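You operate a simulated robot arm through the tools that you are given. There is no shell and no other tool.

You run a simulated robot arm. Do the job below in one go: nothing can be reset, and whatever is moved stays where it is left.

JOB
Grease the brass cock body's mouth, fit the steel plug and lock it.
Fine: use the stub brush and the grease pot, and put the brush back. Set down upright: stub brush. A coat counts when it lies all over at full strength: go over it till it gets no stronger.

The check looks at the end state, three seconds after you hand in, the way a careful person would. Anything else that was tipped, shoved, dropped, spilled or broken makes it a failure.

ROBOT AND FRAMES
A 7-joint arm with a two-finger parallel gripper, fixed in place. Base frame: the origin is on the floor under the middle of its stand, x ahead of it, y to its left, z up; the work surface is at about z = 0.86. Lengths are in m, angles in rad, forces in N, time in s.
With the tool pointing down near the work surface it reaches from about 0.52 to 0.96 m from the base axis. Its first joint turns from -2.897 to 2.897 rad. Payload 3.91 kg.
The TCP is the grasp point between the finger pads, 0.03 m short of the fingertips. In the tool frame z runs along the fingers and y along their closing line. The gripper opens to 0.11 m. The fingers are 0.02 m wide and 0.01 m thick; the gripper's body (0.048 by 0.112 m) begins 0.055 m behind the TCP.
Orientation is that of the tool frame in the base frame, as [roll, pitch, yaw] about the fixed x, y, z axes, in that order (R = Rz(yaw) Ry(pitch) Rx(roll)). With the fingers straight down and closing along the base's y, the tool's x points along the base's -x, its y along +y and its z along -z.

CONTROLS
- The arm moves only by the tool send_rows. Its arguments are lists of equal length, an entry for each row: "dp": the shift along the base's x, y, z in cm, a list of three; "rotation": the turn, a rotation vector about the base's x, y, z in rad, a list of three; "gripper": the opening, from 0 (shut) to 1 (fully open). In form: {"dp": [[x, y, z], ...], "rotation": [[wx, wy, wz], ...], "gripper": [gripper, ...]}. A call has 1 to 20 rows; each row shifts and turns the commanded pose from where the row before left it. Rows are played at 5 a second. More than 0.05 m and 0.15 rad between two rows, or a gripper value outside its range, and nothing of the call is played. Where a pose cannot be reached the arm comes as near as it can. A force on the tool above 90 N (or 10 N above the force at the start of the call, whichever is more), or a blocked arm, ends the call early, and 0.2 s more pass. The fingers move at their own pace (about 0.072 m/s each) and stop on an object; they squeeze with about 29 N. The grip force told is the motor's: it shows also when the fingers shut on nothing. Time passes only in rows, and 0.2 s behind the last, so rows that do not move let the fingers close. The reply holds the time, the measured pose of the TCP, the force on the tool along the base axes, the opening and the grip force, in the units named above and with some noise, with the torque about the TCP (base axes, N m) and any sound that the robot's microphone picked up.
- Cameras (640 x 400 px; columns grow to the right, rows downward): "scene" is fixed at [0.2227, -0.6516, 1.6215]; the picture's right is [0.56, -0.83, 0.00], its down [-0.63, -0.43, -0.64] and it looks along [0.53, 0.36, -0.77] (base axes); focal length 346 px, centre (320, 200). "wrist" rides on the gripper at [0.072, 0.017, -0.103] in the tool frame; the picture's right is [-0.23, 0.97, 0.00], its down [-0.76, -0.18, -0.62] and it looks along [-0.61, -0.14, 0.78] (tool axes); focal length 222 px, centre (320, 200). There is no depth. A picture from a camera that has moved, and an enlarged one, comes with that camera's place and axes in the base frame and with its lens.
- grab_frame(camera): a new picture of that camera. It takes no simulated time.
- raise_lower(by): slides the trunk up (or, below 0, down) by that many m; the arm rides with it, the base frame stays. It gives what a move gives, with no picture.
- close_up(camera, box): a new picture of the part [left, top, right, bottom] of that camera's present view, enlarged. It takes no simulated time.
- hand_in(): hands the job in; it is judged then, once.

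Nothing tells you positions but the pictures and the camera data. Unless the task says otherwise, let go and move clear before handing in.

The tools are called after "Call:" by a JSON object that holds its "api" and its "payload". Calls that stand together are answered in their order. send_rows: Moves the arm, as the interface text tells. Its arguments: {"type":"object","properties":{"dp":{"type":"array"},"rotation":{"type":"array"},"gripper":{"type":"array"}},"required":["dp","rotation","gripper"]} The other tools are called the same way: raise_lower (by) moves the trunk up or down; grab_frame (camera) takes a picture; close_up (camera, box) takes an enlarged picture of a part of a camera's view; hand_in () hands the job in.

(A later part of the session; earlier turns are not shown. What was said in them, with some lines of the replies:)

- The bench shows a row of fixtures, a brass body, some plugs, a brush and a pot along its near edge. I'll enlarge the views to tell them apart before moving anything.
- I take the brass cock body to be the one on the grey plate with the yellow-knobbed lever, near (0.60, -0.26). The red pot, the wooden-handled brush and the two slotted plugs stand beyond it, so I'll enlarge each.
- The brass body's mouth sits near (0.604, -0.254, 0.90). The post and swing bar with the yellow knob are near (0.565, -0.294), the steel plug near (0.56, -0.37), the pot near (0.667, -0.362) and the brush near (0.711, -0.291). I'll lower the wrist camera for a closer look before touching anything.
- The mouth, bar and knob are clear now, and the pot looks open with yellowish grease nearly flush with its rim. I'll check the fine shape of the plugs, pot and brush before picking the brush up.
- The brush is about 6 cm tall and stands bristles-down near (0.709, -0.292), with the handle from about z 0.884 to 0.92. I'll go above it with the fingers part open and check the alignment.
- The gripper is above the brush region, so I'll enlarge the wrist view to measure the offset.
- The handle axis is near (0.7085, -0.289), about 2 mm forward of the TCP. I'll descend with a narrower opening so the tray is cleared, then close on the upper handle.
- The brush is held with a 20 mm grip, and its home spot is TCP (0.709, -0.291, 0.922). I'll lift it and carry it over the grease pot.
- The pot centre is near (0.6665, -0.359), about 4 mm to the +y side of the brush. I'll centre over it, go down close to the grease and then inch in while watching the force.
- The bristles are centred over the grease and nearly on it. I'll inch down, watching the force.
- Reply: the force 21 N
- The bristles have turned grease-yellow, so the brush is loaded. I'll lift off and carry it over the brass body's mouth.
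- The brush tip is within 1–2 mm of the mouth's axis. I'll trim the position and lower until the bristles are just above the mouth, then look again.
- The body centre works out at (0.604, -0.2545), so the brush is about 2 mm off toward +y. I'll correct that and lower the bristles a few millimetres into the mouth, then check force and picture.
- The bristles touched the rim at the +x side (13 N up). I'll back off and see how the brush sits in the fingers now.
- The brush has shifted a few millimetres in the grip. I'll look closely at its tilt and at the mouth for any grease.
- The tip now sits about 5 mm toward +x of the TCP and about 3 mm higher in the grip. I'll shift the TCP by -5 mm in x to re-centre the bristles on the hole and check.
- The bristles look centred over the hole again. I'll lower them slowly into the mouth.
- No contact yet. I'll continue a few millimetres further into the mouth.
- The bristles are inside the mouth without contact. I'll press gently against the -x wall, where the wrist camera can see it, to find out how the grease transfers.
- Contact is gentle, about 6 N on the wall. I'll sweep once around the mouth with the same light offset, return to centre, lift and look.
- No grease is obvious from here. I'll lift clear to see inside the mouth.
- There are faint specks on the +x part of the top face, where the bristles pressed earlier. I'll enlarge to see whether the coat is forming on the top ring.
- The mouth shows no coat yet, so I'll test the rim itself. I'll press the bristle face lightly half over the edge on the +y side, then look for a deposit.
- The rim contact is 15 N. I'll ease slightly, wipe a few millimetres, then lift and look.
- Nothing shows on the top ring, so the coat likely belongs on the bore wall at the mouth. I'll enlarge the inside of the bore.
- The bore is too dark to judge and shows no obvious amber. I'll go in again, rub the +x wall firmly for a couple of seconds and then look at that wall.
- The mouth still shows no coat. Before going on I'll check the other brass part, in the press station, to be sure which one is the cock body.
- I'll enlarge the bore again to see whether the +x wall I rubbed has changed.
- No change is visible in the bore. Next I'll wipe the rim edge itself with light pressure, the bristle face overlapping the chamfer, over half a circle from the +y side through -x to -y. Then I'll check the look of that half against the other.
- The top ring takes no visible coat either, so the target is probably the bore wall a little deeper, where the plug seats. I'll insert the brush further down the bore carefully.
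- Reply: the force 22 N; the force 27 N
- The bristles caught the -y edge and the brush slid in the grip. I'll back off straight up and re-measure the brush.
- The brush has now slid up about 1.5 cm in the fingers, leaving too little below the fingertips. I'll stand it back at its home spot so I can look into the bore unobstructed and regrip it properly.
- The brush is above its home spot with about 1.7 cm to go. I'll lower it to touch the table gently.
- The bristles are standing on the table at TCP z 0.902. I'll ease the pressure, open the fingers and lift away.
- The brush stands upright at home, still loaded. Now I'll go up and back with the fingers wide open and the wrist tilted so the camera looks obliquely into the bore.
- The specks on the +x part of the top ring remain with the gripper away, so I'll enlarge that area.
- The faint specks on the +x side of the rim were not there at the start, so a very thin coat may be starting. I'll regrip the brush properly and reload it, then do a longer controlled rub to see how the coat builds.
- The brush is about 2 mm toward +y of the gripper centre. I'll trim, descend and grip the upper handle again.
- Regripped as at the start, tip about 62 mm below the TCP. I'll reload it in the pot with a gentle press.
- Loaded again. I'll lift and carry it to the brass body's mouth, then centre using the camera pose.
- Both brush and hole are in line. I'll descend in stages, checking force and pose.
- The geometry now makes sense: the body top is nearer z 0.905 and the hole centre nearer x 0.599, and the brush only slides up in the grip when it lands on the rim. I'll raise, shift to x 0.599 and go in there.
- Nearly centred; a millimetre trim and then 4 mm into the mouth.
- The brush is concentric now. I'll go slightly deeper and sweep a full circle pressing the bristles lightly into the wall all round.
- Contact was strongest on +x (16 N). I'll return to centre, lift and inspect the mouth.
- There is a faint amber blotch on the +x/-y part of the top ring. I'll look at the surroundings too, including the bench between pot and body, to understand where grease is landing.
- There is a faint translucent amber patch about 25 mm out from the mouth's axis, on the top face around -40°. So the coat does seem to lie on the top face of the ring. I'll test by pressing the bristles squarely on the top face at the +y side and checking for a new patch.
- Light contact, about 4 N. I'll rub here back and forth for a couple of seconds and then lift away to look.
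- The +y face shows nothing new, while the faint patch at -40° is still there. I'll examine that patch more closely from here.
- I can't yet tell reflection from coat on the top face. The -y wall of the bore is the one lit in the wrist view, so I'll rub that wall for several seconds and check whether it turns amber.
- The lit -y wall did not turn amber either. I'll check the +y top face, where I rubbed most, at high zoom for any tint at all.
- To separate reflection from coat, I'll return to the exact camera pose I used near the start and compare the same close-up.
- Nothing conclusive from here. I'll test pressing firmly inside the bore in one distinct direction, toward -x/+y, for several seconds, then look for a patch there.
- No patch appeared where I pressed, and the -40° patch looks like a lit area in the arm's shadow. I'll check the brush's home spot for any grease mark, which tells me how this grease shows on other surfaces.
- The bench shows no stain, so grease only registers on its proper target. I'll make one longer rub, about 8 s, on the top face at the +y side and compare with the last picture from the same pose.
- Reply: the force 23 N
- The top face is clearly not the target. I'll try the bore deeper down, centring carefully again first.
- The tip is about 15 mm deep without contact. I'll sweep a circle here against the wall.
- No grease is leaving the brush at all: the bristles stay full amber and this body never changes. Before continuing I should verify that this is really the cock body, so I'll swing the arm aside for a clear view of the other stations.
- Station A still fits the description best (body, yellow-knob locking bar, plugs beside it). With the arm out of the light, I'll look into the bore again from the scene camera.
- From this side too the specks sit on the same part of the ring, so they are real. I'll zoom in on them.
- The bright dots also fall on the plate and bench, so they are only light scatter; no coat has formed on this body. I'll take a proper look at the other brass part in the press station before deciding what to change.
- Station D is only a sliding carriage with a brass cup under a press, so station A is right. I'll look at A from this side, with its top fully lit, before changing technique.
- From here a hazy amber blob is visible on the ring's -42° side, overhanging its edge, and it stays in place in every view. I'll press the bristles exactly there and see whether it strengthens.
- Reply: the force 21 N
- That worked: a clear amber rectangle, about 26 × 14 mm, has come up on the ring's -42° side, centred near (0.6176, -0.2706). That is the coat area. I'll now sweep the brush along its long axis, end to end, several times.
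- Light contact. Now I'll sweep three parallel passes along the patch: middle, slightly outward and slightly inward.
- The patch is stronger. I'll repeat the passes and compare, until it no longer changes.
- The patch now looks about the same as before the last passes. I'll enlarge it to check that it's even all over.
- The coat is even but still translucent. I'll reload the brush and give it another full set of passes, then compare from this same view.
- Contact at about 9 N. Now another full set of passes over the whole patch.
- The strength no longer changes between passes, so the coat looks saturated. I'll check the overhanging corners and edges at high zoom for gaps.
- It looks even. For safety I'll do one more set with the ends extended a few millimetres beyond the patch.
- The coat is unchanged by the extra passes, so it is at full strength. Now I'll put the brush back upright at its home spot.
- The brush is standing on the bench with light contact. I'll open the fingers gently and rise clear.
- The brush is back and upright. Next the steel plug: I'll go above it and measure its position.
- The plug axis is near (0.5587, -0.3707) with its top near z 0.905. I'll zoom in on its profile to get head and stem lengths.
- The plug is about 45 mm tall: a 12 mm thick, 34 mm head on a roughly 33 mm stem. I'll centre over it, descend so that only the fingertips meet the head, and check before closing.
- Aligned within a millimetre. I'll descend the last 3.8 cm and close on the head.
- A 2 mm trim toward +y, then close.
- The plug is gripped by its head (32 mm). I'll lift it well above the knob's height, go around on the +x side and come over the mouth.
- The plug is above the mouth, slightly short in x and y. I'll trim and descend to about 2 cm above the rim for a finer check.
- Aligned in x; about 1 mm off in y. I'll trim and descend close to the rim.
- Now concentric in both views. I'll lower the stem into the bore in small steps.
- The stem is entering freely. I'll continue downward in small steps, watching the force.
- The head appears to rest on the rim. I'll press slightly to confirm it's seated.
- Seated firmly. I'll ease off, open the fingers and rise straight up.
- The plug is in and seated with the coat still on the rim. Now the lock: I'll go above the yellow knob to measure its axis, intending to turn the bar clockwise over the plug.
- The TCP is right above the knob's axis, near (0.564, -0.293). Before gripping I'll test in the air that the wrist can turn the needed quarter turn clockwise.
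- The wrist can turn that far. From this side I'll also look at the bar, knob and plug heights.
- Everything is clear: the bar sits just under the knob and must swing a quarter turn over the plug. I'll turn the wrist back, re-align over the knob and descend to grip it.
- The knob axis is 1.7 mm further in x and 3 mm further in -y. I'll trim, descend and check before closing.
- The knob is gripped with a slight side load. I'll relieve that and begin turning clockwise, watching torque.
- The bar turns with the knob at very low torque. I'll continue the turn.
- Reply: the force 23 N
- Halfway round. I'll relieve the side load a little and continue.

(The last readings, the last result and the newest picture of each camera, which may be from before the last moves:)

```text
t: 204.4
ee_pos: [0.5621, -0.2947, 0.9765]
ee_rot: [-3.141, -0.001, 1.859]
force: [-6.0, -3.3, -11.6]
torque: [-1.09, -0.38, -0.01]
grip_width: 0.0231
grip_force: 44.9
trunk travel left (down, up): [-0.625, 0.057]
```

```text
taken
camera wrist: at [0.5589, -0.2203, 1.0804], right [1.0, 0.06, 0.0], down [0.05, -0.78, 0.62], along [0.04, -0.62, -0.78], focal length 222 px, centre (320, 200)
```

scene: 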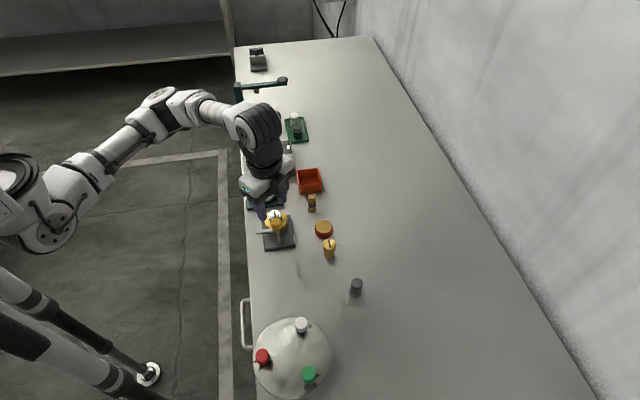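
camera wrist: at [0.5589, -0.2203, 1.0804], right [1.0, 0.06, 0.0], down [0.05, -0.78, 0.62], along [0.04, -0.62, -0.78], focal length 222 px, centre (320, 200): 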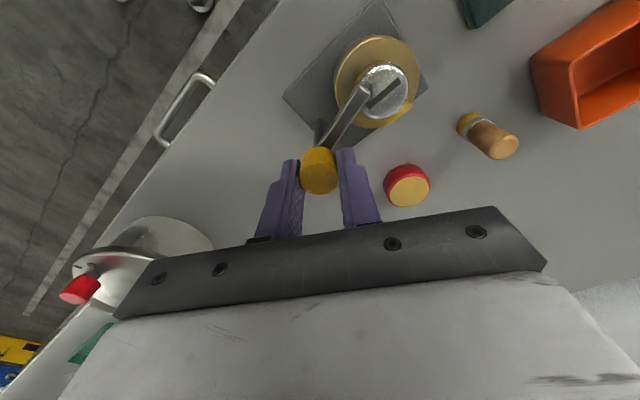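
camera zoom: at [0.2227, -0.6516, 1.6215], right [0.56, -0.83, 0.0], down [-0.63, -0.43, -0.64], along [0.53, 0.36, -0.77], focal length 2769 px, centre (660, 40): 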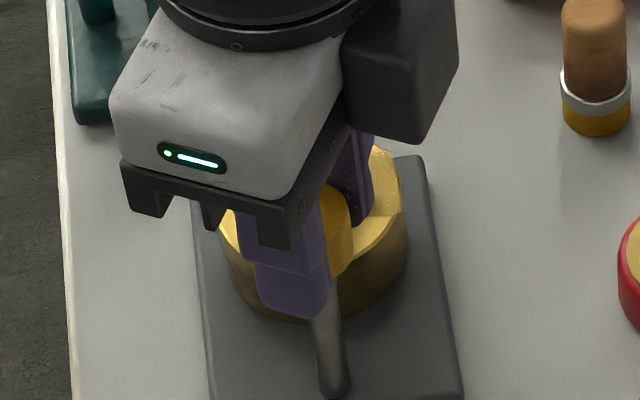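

Call:
{"api": "send_rows", "payload": {"dp": [[0, 0, 0], [0, 0, 0], [0, 0, 0]], "rotation": [[0, 0, -0.13], [0, 0, -0.13], [0, 0, 0]], "gripper": [0, 0, 0]}}

Call:
{"api": "close_up", "payload": {"camera": "wrist", "box": [250, 0, 450, 200]}}

Call:
{"api": "close_up", "payload": {"camera": "scene", "box": [250, 195, 305, 245]}}

```text
t: 205.2
ee_pos: [0.5635, -0.2956, 0.9764]
ee_rot: [-3.14, -0.002, 1.599]
force: [-12.0, -4.0, -18.2]
torque: [-0.27, -0.08, 0.0]
grip_width: 0.0232
grip_force: 44.8
trunk travel left (down, up): [-0.625, 0.057]
```

```text
2.00 times, centred on (350, 100) of wrist
camera zoom: at [0.578, -0.2219, 1.0805], right [0.98, -0.2, 0.0], down [-0.16, -0.77, 0.62], along [-0.13, -0.61, -0.78], focal length 444 px, centre (260, 400)
```

zoom: 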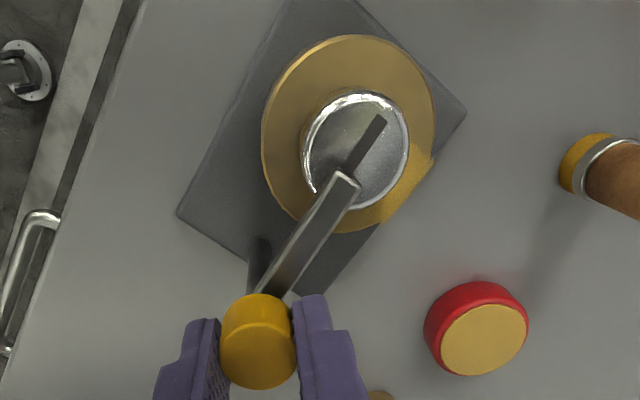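

```text
8.00 times, centred on (278, 220) of scene
camera zoom: at [0.2227, -0.6516, 1.6215], right [0.56, -0.83, 0.0], down [-0.63, -0.43, -0.64], along [0.53, 0.36, -0.77], focal length 2769 px, centre (660, 40)
```

zoom: 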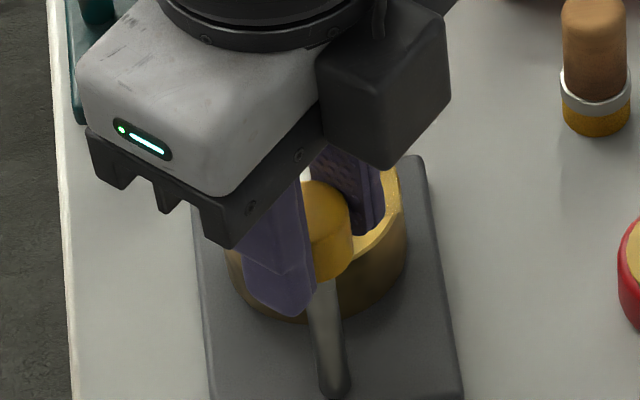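

The bar now lies over the plug head, pointing at its centre. I'll nudge slightly further to feel for an end stop or click.

Call:
{"api": "send_rows", "payload": {"dp": [[-0.08, -0.03, -0.08], [0, 0, 0], [0, 0, 0]], "rotation": [[0, 0, 0], [0, 0, -0.06], [0, 0, 0]], "gripper": [0, 0, 0]}}

Call:
{"api": "close_up", "payload": {"camera": "wrist", "box": [250, 0, 450, 200]}}

```text
t: 206.0
ee_pos: [0.5617, -0.2949, 0.9764]
ee_rot: [-3.141, -0.001, 1.542]
force: [-7.3, -2.2, -7.1]
torque: [0.41, 0.23, 0.55]
grip_width: 0.0229
grip_force: 45.1
trunk travel left (down, up): [-0.625, 0.057]
```

```text
2.00 times, centred on (350, 100) of wrist
camera zoom: at [0.5817, -0.2227, 1.0805], right [0.97, -0.26, 0.0], down [-0.2, -0.76, 0.62], along [-0.16, -0.6, -0.78], focal length 444 px, centre (260, 400)
```

zoom: 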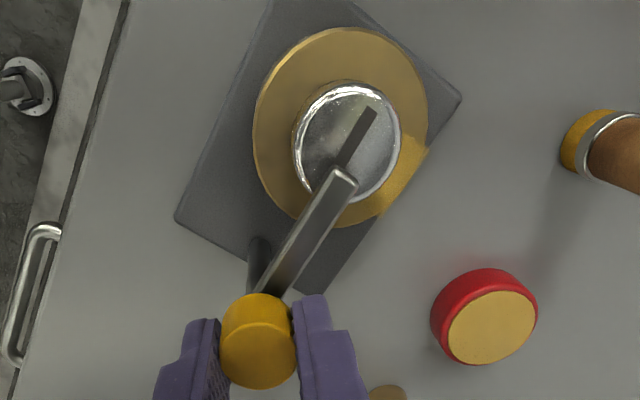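

The torque jumped to 0.55 N·m, so the bar is against its end stop, over the plug. I'll open the fingers there and rise straight up.

Call:
{"api": "send_rows", "payload": {"dp": [[0, 0, 0], [0, 0, 0], [0, 0, 0], [0, 0, 0], [0, 0, 2.5], [0, 0, 3.5], [0, 0, 3], [0, 0, 0]], "rotation": [[0, 0, 0], [0, 0, 0], [0, 0, 0], [0, 0, 0], [0, 0, 0], [0, 0, 0], [0, 0, 0], [0, 0, 0]], "gripper": [0.25, 0.4, 0.4, 0.4, 0.4, 0.4, 0.4, 0.4]}}

Call:
{"api": "grab_frame", "payload": {"camera": "wrist"}}

Call:
{"api": "close_up", "payload": {"camera": "wrist", "box": [250, 0, 450, 160]}}

Call:
{"api": "close_up", "payload": {"camera": "scene", "box": [245, 170, 315, 250]}}

```text
t: 207.8
ee_pos: [0.5612, -0.2962, 1.0676]
ee_rot: [3.141, 0.0, 1.541]
force: [0.2, 0.5, 0.3]
torque: [-0.01, 0.01, 0.02]
grip_width: 0.0442
grip_force: 0.1
trunk travel left (down, up): [-0.625, 0.057]
```

```text
taken
camera wrist: at [0.5806, -0.2227, 1.1719], right [0.97, -0.26, 0.0], down [-0.2, -0.76, 0.62], along [-0.16, -0.6, -0.78], focal length 222 px, centre (320, 200)
```

wrist: 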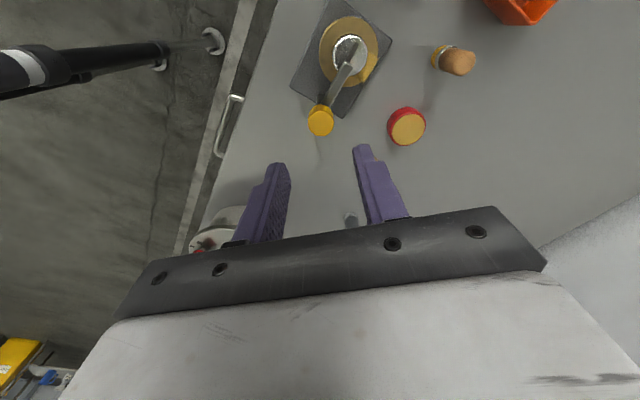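

```text
2.50 times, centred on (350, 80) of wrist
camera zoom: at [0.5806, -0.2227, 1.1719], right [0.97, -0.26, 0.0], down [-0.2, -0.76, 0.62], along [-0.16, -0.6, -0.78], focal length 555 px, centre (245, 500)
```

zoom: 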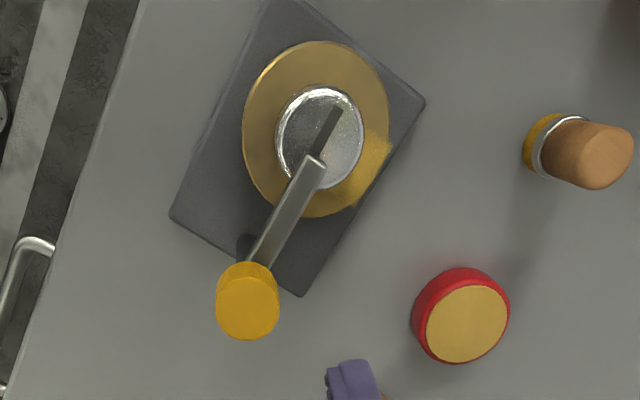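

```text
5.00 times, centred on (280, 210) of scene
camera zoom: at [0.2227, -0.6516, 1.6215], right [0.56, -0.83, 0.0], down [-0.63, -0.43, -0.64], along [0.53, 0.36, -0.77], focal length 1730 px, centre (520, 150)
```

zoom: 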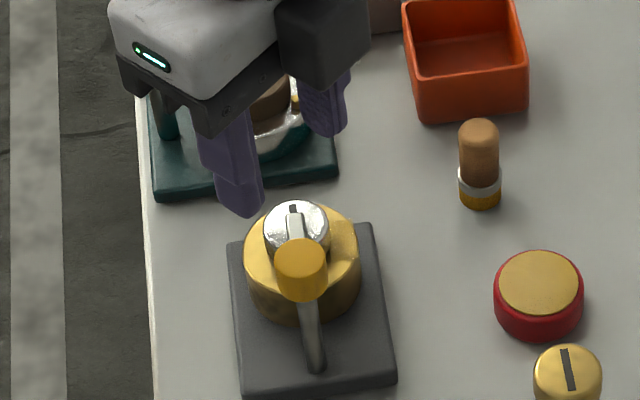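

The bar stays across the plug. I'll move the arm clear and do a final inspection of every item.

Call:
{"api": "send_rows", "payload": {"dp": [[0, 0, 4], [-1, 3, 2], [-1, 4, 0], [-1, 4, 0], [0, 0, 0]], "rotation": [[0, 0, 0], [0, 0, 0.1], [0, 0, 0.1], [0, 0, 0.1], [0, 0, 0]], "gripper": [0.4, 0.4, 0.4, 0.4, 0.4]}}

Call:
{"api": "grab_frame", "payload": {"camera": "scene"}}

Call:
{"api": "close_up", "payload": {"camera": "scene", "box": [255, 195, 310, 250]}}

Call:
{"api": "close_up", "payload": {"camera": "scene", "box": [235, 160, 375, 300]}}

Call:
{"api": "grab_frame", "payload": {"camera": "wrist"}}

```text
t: 209.0
ee_pos: [0.5342, -0.1865, 1.126]
ee_rot: [3.141, 0.0, 1.841]
force: [0.5, -0.1, -0.1]
torque: [-0.01, -0.02, -0.01]
grip_width: 0.044
grip_force: 0.2
trunk travel left (down, up): [-0.625, 0.057]
```

```text
taken
```

scene: 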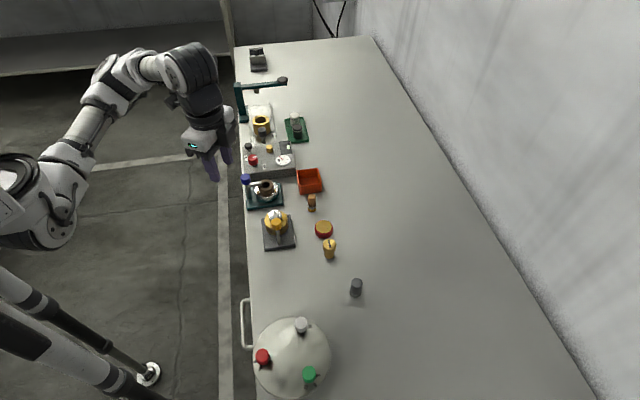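

```text
7.27 times, centred on (282, 222) of scene
camera zoom: at [0.2227, -0.6516, 1.6215], right [0.56, -0.83, 0.0], down [-0.63, -0.43, -0.64], along [0.53, 0.36, -0.77], focal length 2517 px, centre (593, 36)
```

zoom: 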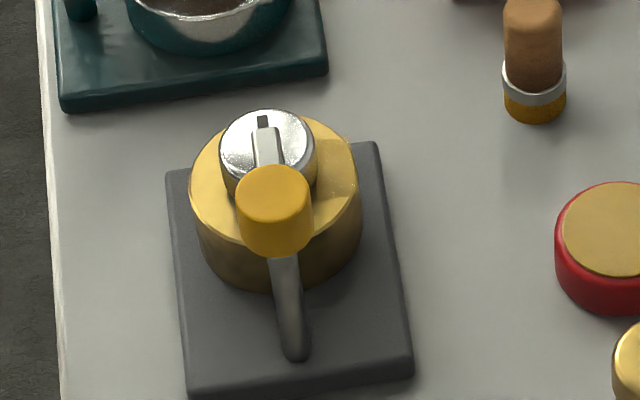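

```text
2.86 times, centred on (305, 230) of scene
camera zoom: at [0.2227, -0.6516, 1.6215], right [0.56, -0.83, 0.0], down [-0.63, -0.43, -0.64], along [0.53, 0.36, -0.77], focal length 989 px, centre (363, 114)
```

zoom: 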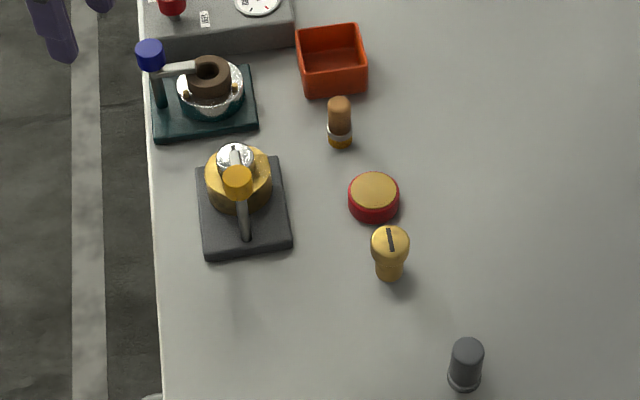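

```text
taken
camera wrist: at [0.5325, -0.1114, 1.2301], right [1.0, 0.04, 0.0], down [0.03, -0.78, 0.62], along [0.03, -0.62, -0.78], focal length 222 px, centre (320, 200)
```

wrist: 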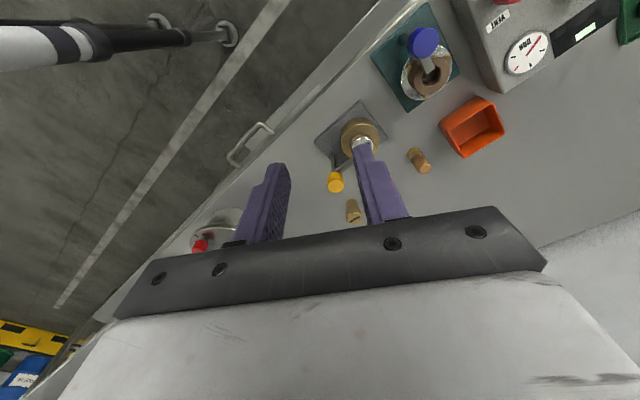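

The plug, bar, brush, pot and other items all look right. I'll zoom in once more on the coat, since it is hard to see from here.

Call:
{"api": "close_up", "payload": {"camera": "scene", "box": [281, 209, 305, 227]}}

Call:
{"api": "close_up", "payload": {"camera": "scene", "box": [268, 203, 296, 227]}}

Call:
{"api": "close_up", "payload": {"camera": "wrist", "box": [310, 100, 400, 200]}}

```text
16.00 times, centred on (293, 218) of scene
camera zoom: at [0.2227, -0.6516, 1.6215], right [0.56, -0.83, 0.0], down [-0.63, -0.43, -0.64], along [0.53, 0.36, -0.77], focal length 5538 px, centre (752, -88)
```

zoom: 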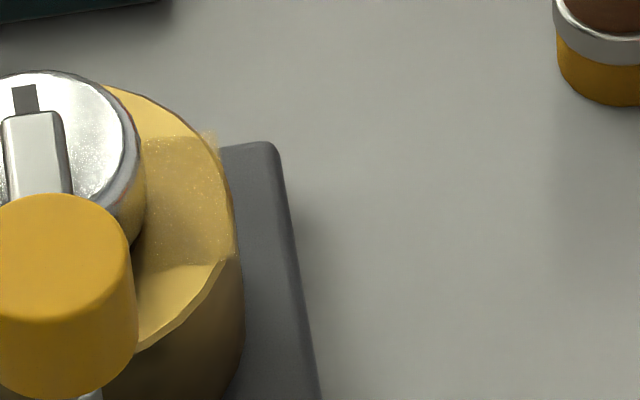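

```text
16.00 times, centred on (282, 215) of scene
camera zoom: at [0.2227, -0.6516, 1.6215], right [0.56, -0.83, 0.0], down [-0.63, -0.43, -0.64], along [0.53, 0.36, -0.77], focal length 5538 px, centre (928, -40)
```

zoom: 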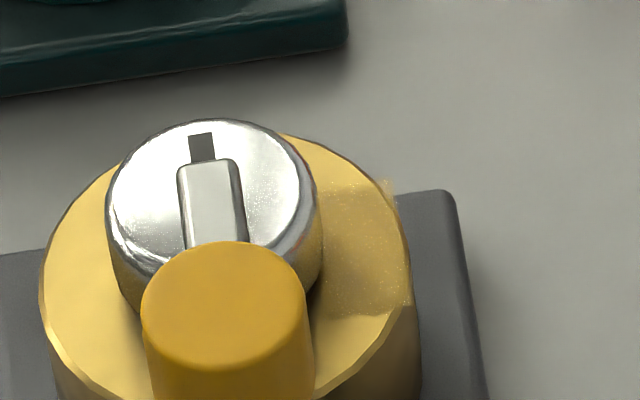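

```text
4.00 times, centred on (355, 150) of wrist
camera zoom: at [0.5325, -0.1114, 1.2301], right [1.0, 0.04, 0.0], down [0.03, -0.78, 0.62], along [0.03, -0.62, -0.78], focal length 888 px, centre (180, 400)
```

zoom: 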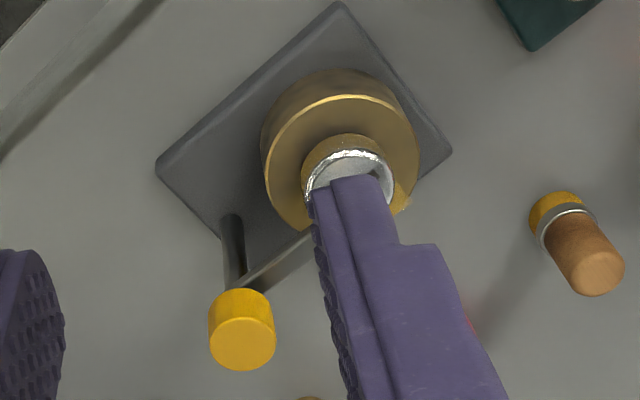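

The job is ready to hand in:
- **Coat:** it is even and no stronger after a reload and further passes.
- **Plug:** the steel plug is seated in the mouth, with the bar across it at its stop.
- **Brush:** it stands upright at its home spot.
- **Everything else:** nothing else looks disturbed, and the arm is clear.

Call:
{"api": "hand_in", "payload": {}}

```text
The job is handed in.
```

I greased the mouth, fitted the steel plug and locked it, and the job is handed in; I haven't seen a check result.

- **Coat:** it is a rectangle of about 26 × 14 mm on one side of the body's top face, the only place the grease took. It looked even and got no stronger after I reloaded the brush and did two more sets of passes. It still looks translucent at that point.
- **Plug:** the steel plug is fully in, with its head resting on the rim.
- **Lock:** I turned the yellow knob about a quarter turn until it met its end stop. The bar stayed across the plug head after I let go. There was no click, so the stop is my only sign that it is locked.
- **Brush:** it stands upright at its home spot, with grease still on the bristles.
- **Everything else:** the pot, the brass plug and the other stations look where they were at the start. I saw no marks on the bench.

Finding where the grease would take took a long time. I pressed the brush around the rim and inside the bore before the coat appeared, and it slid in the grip several times.
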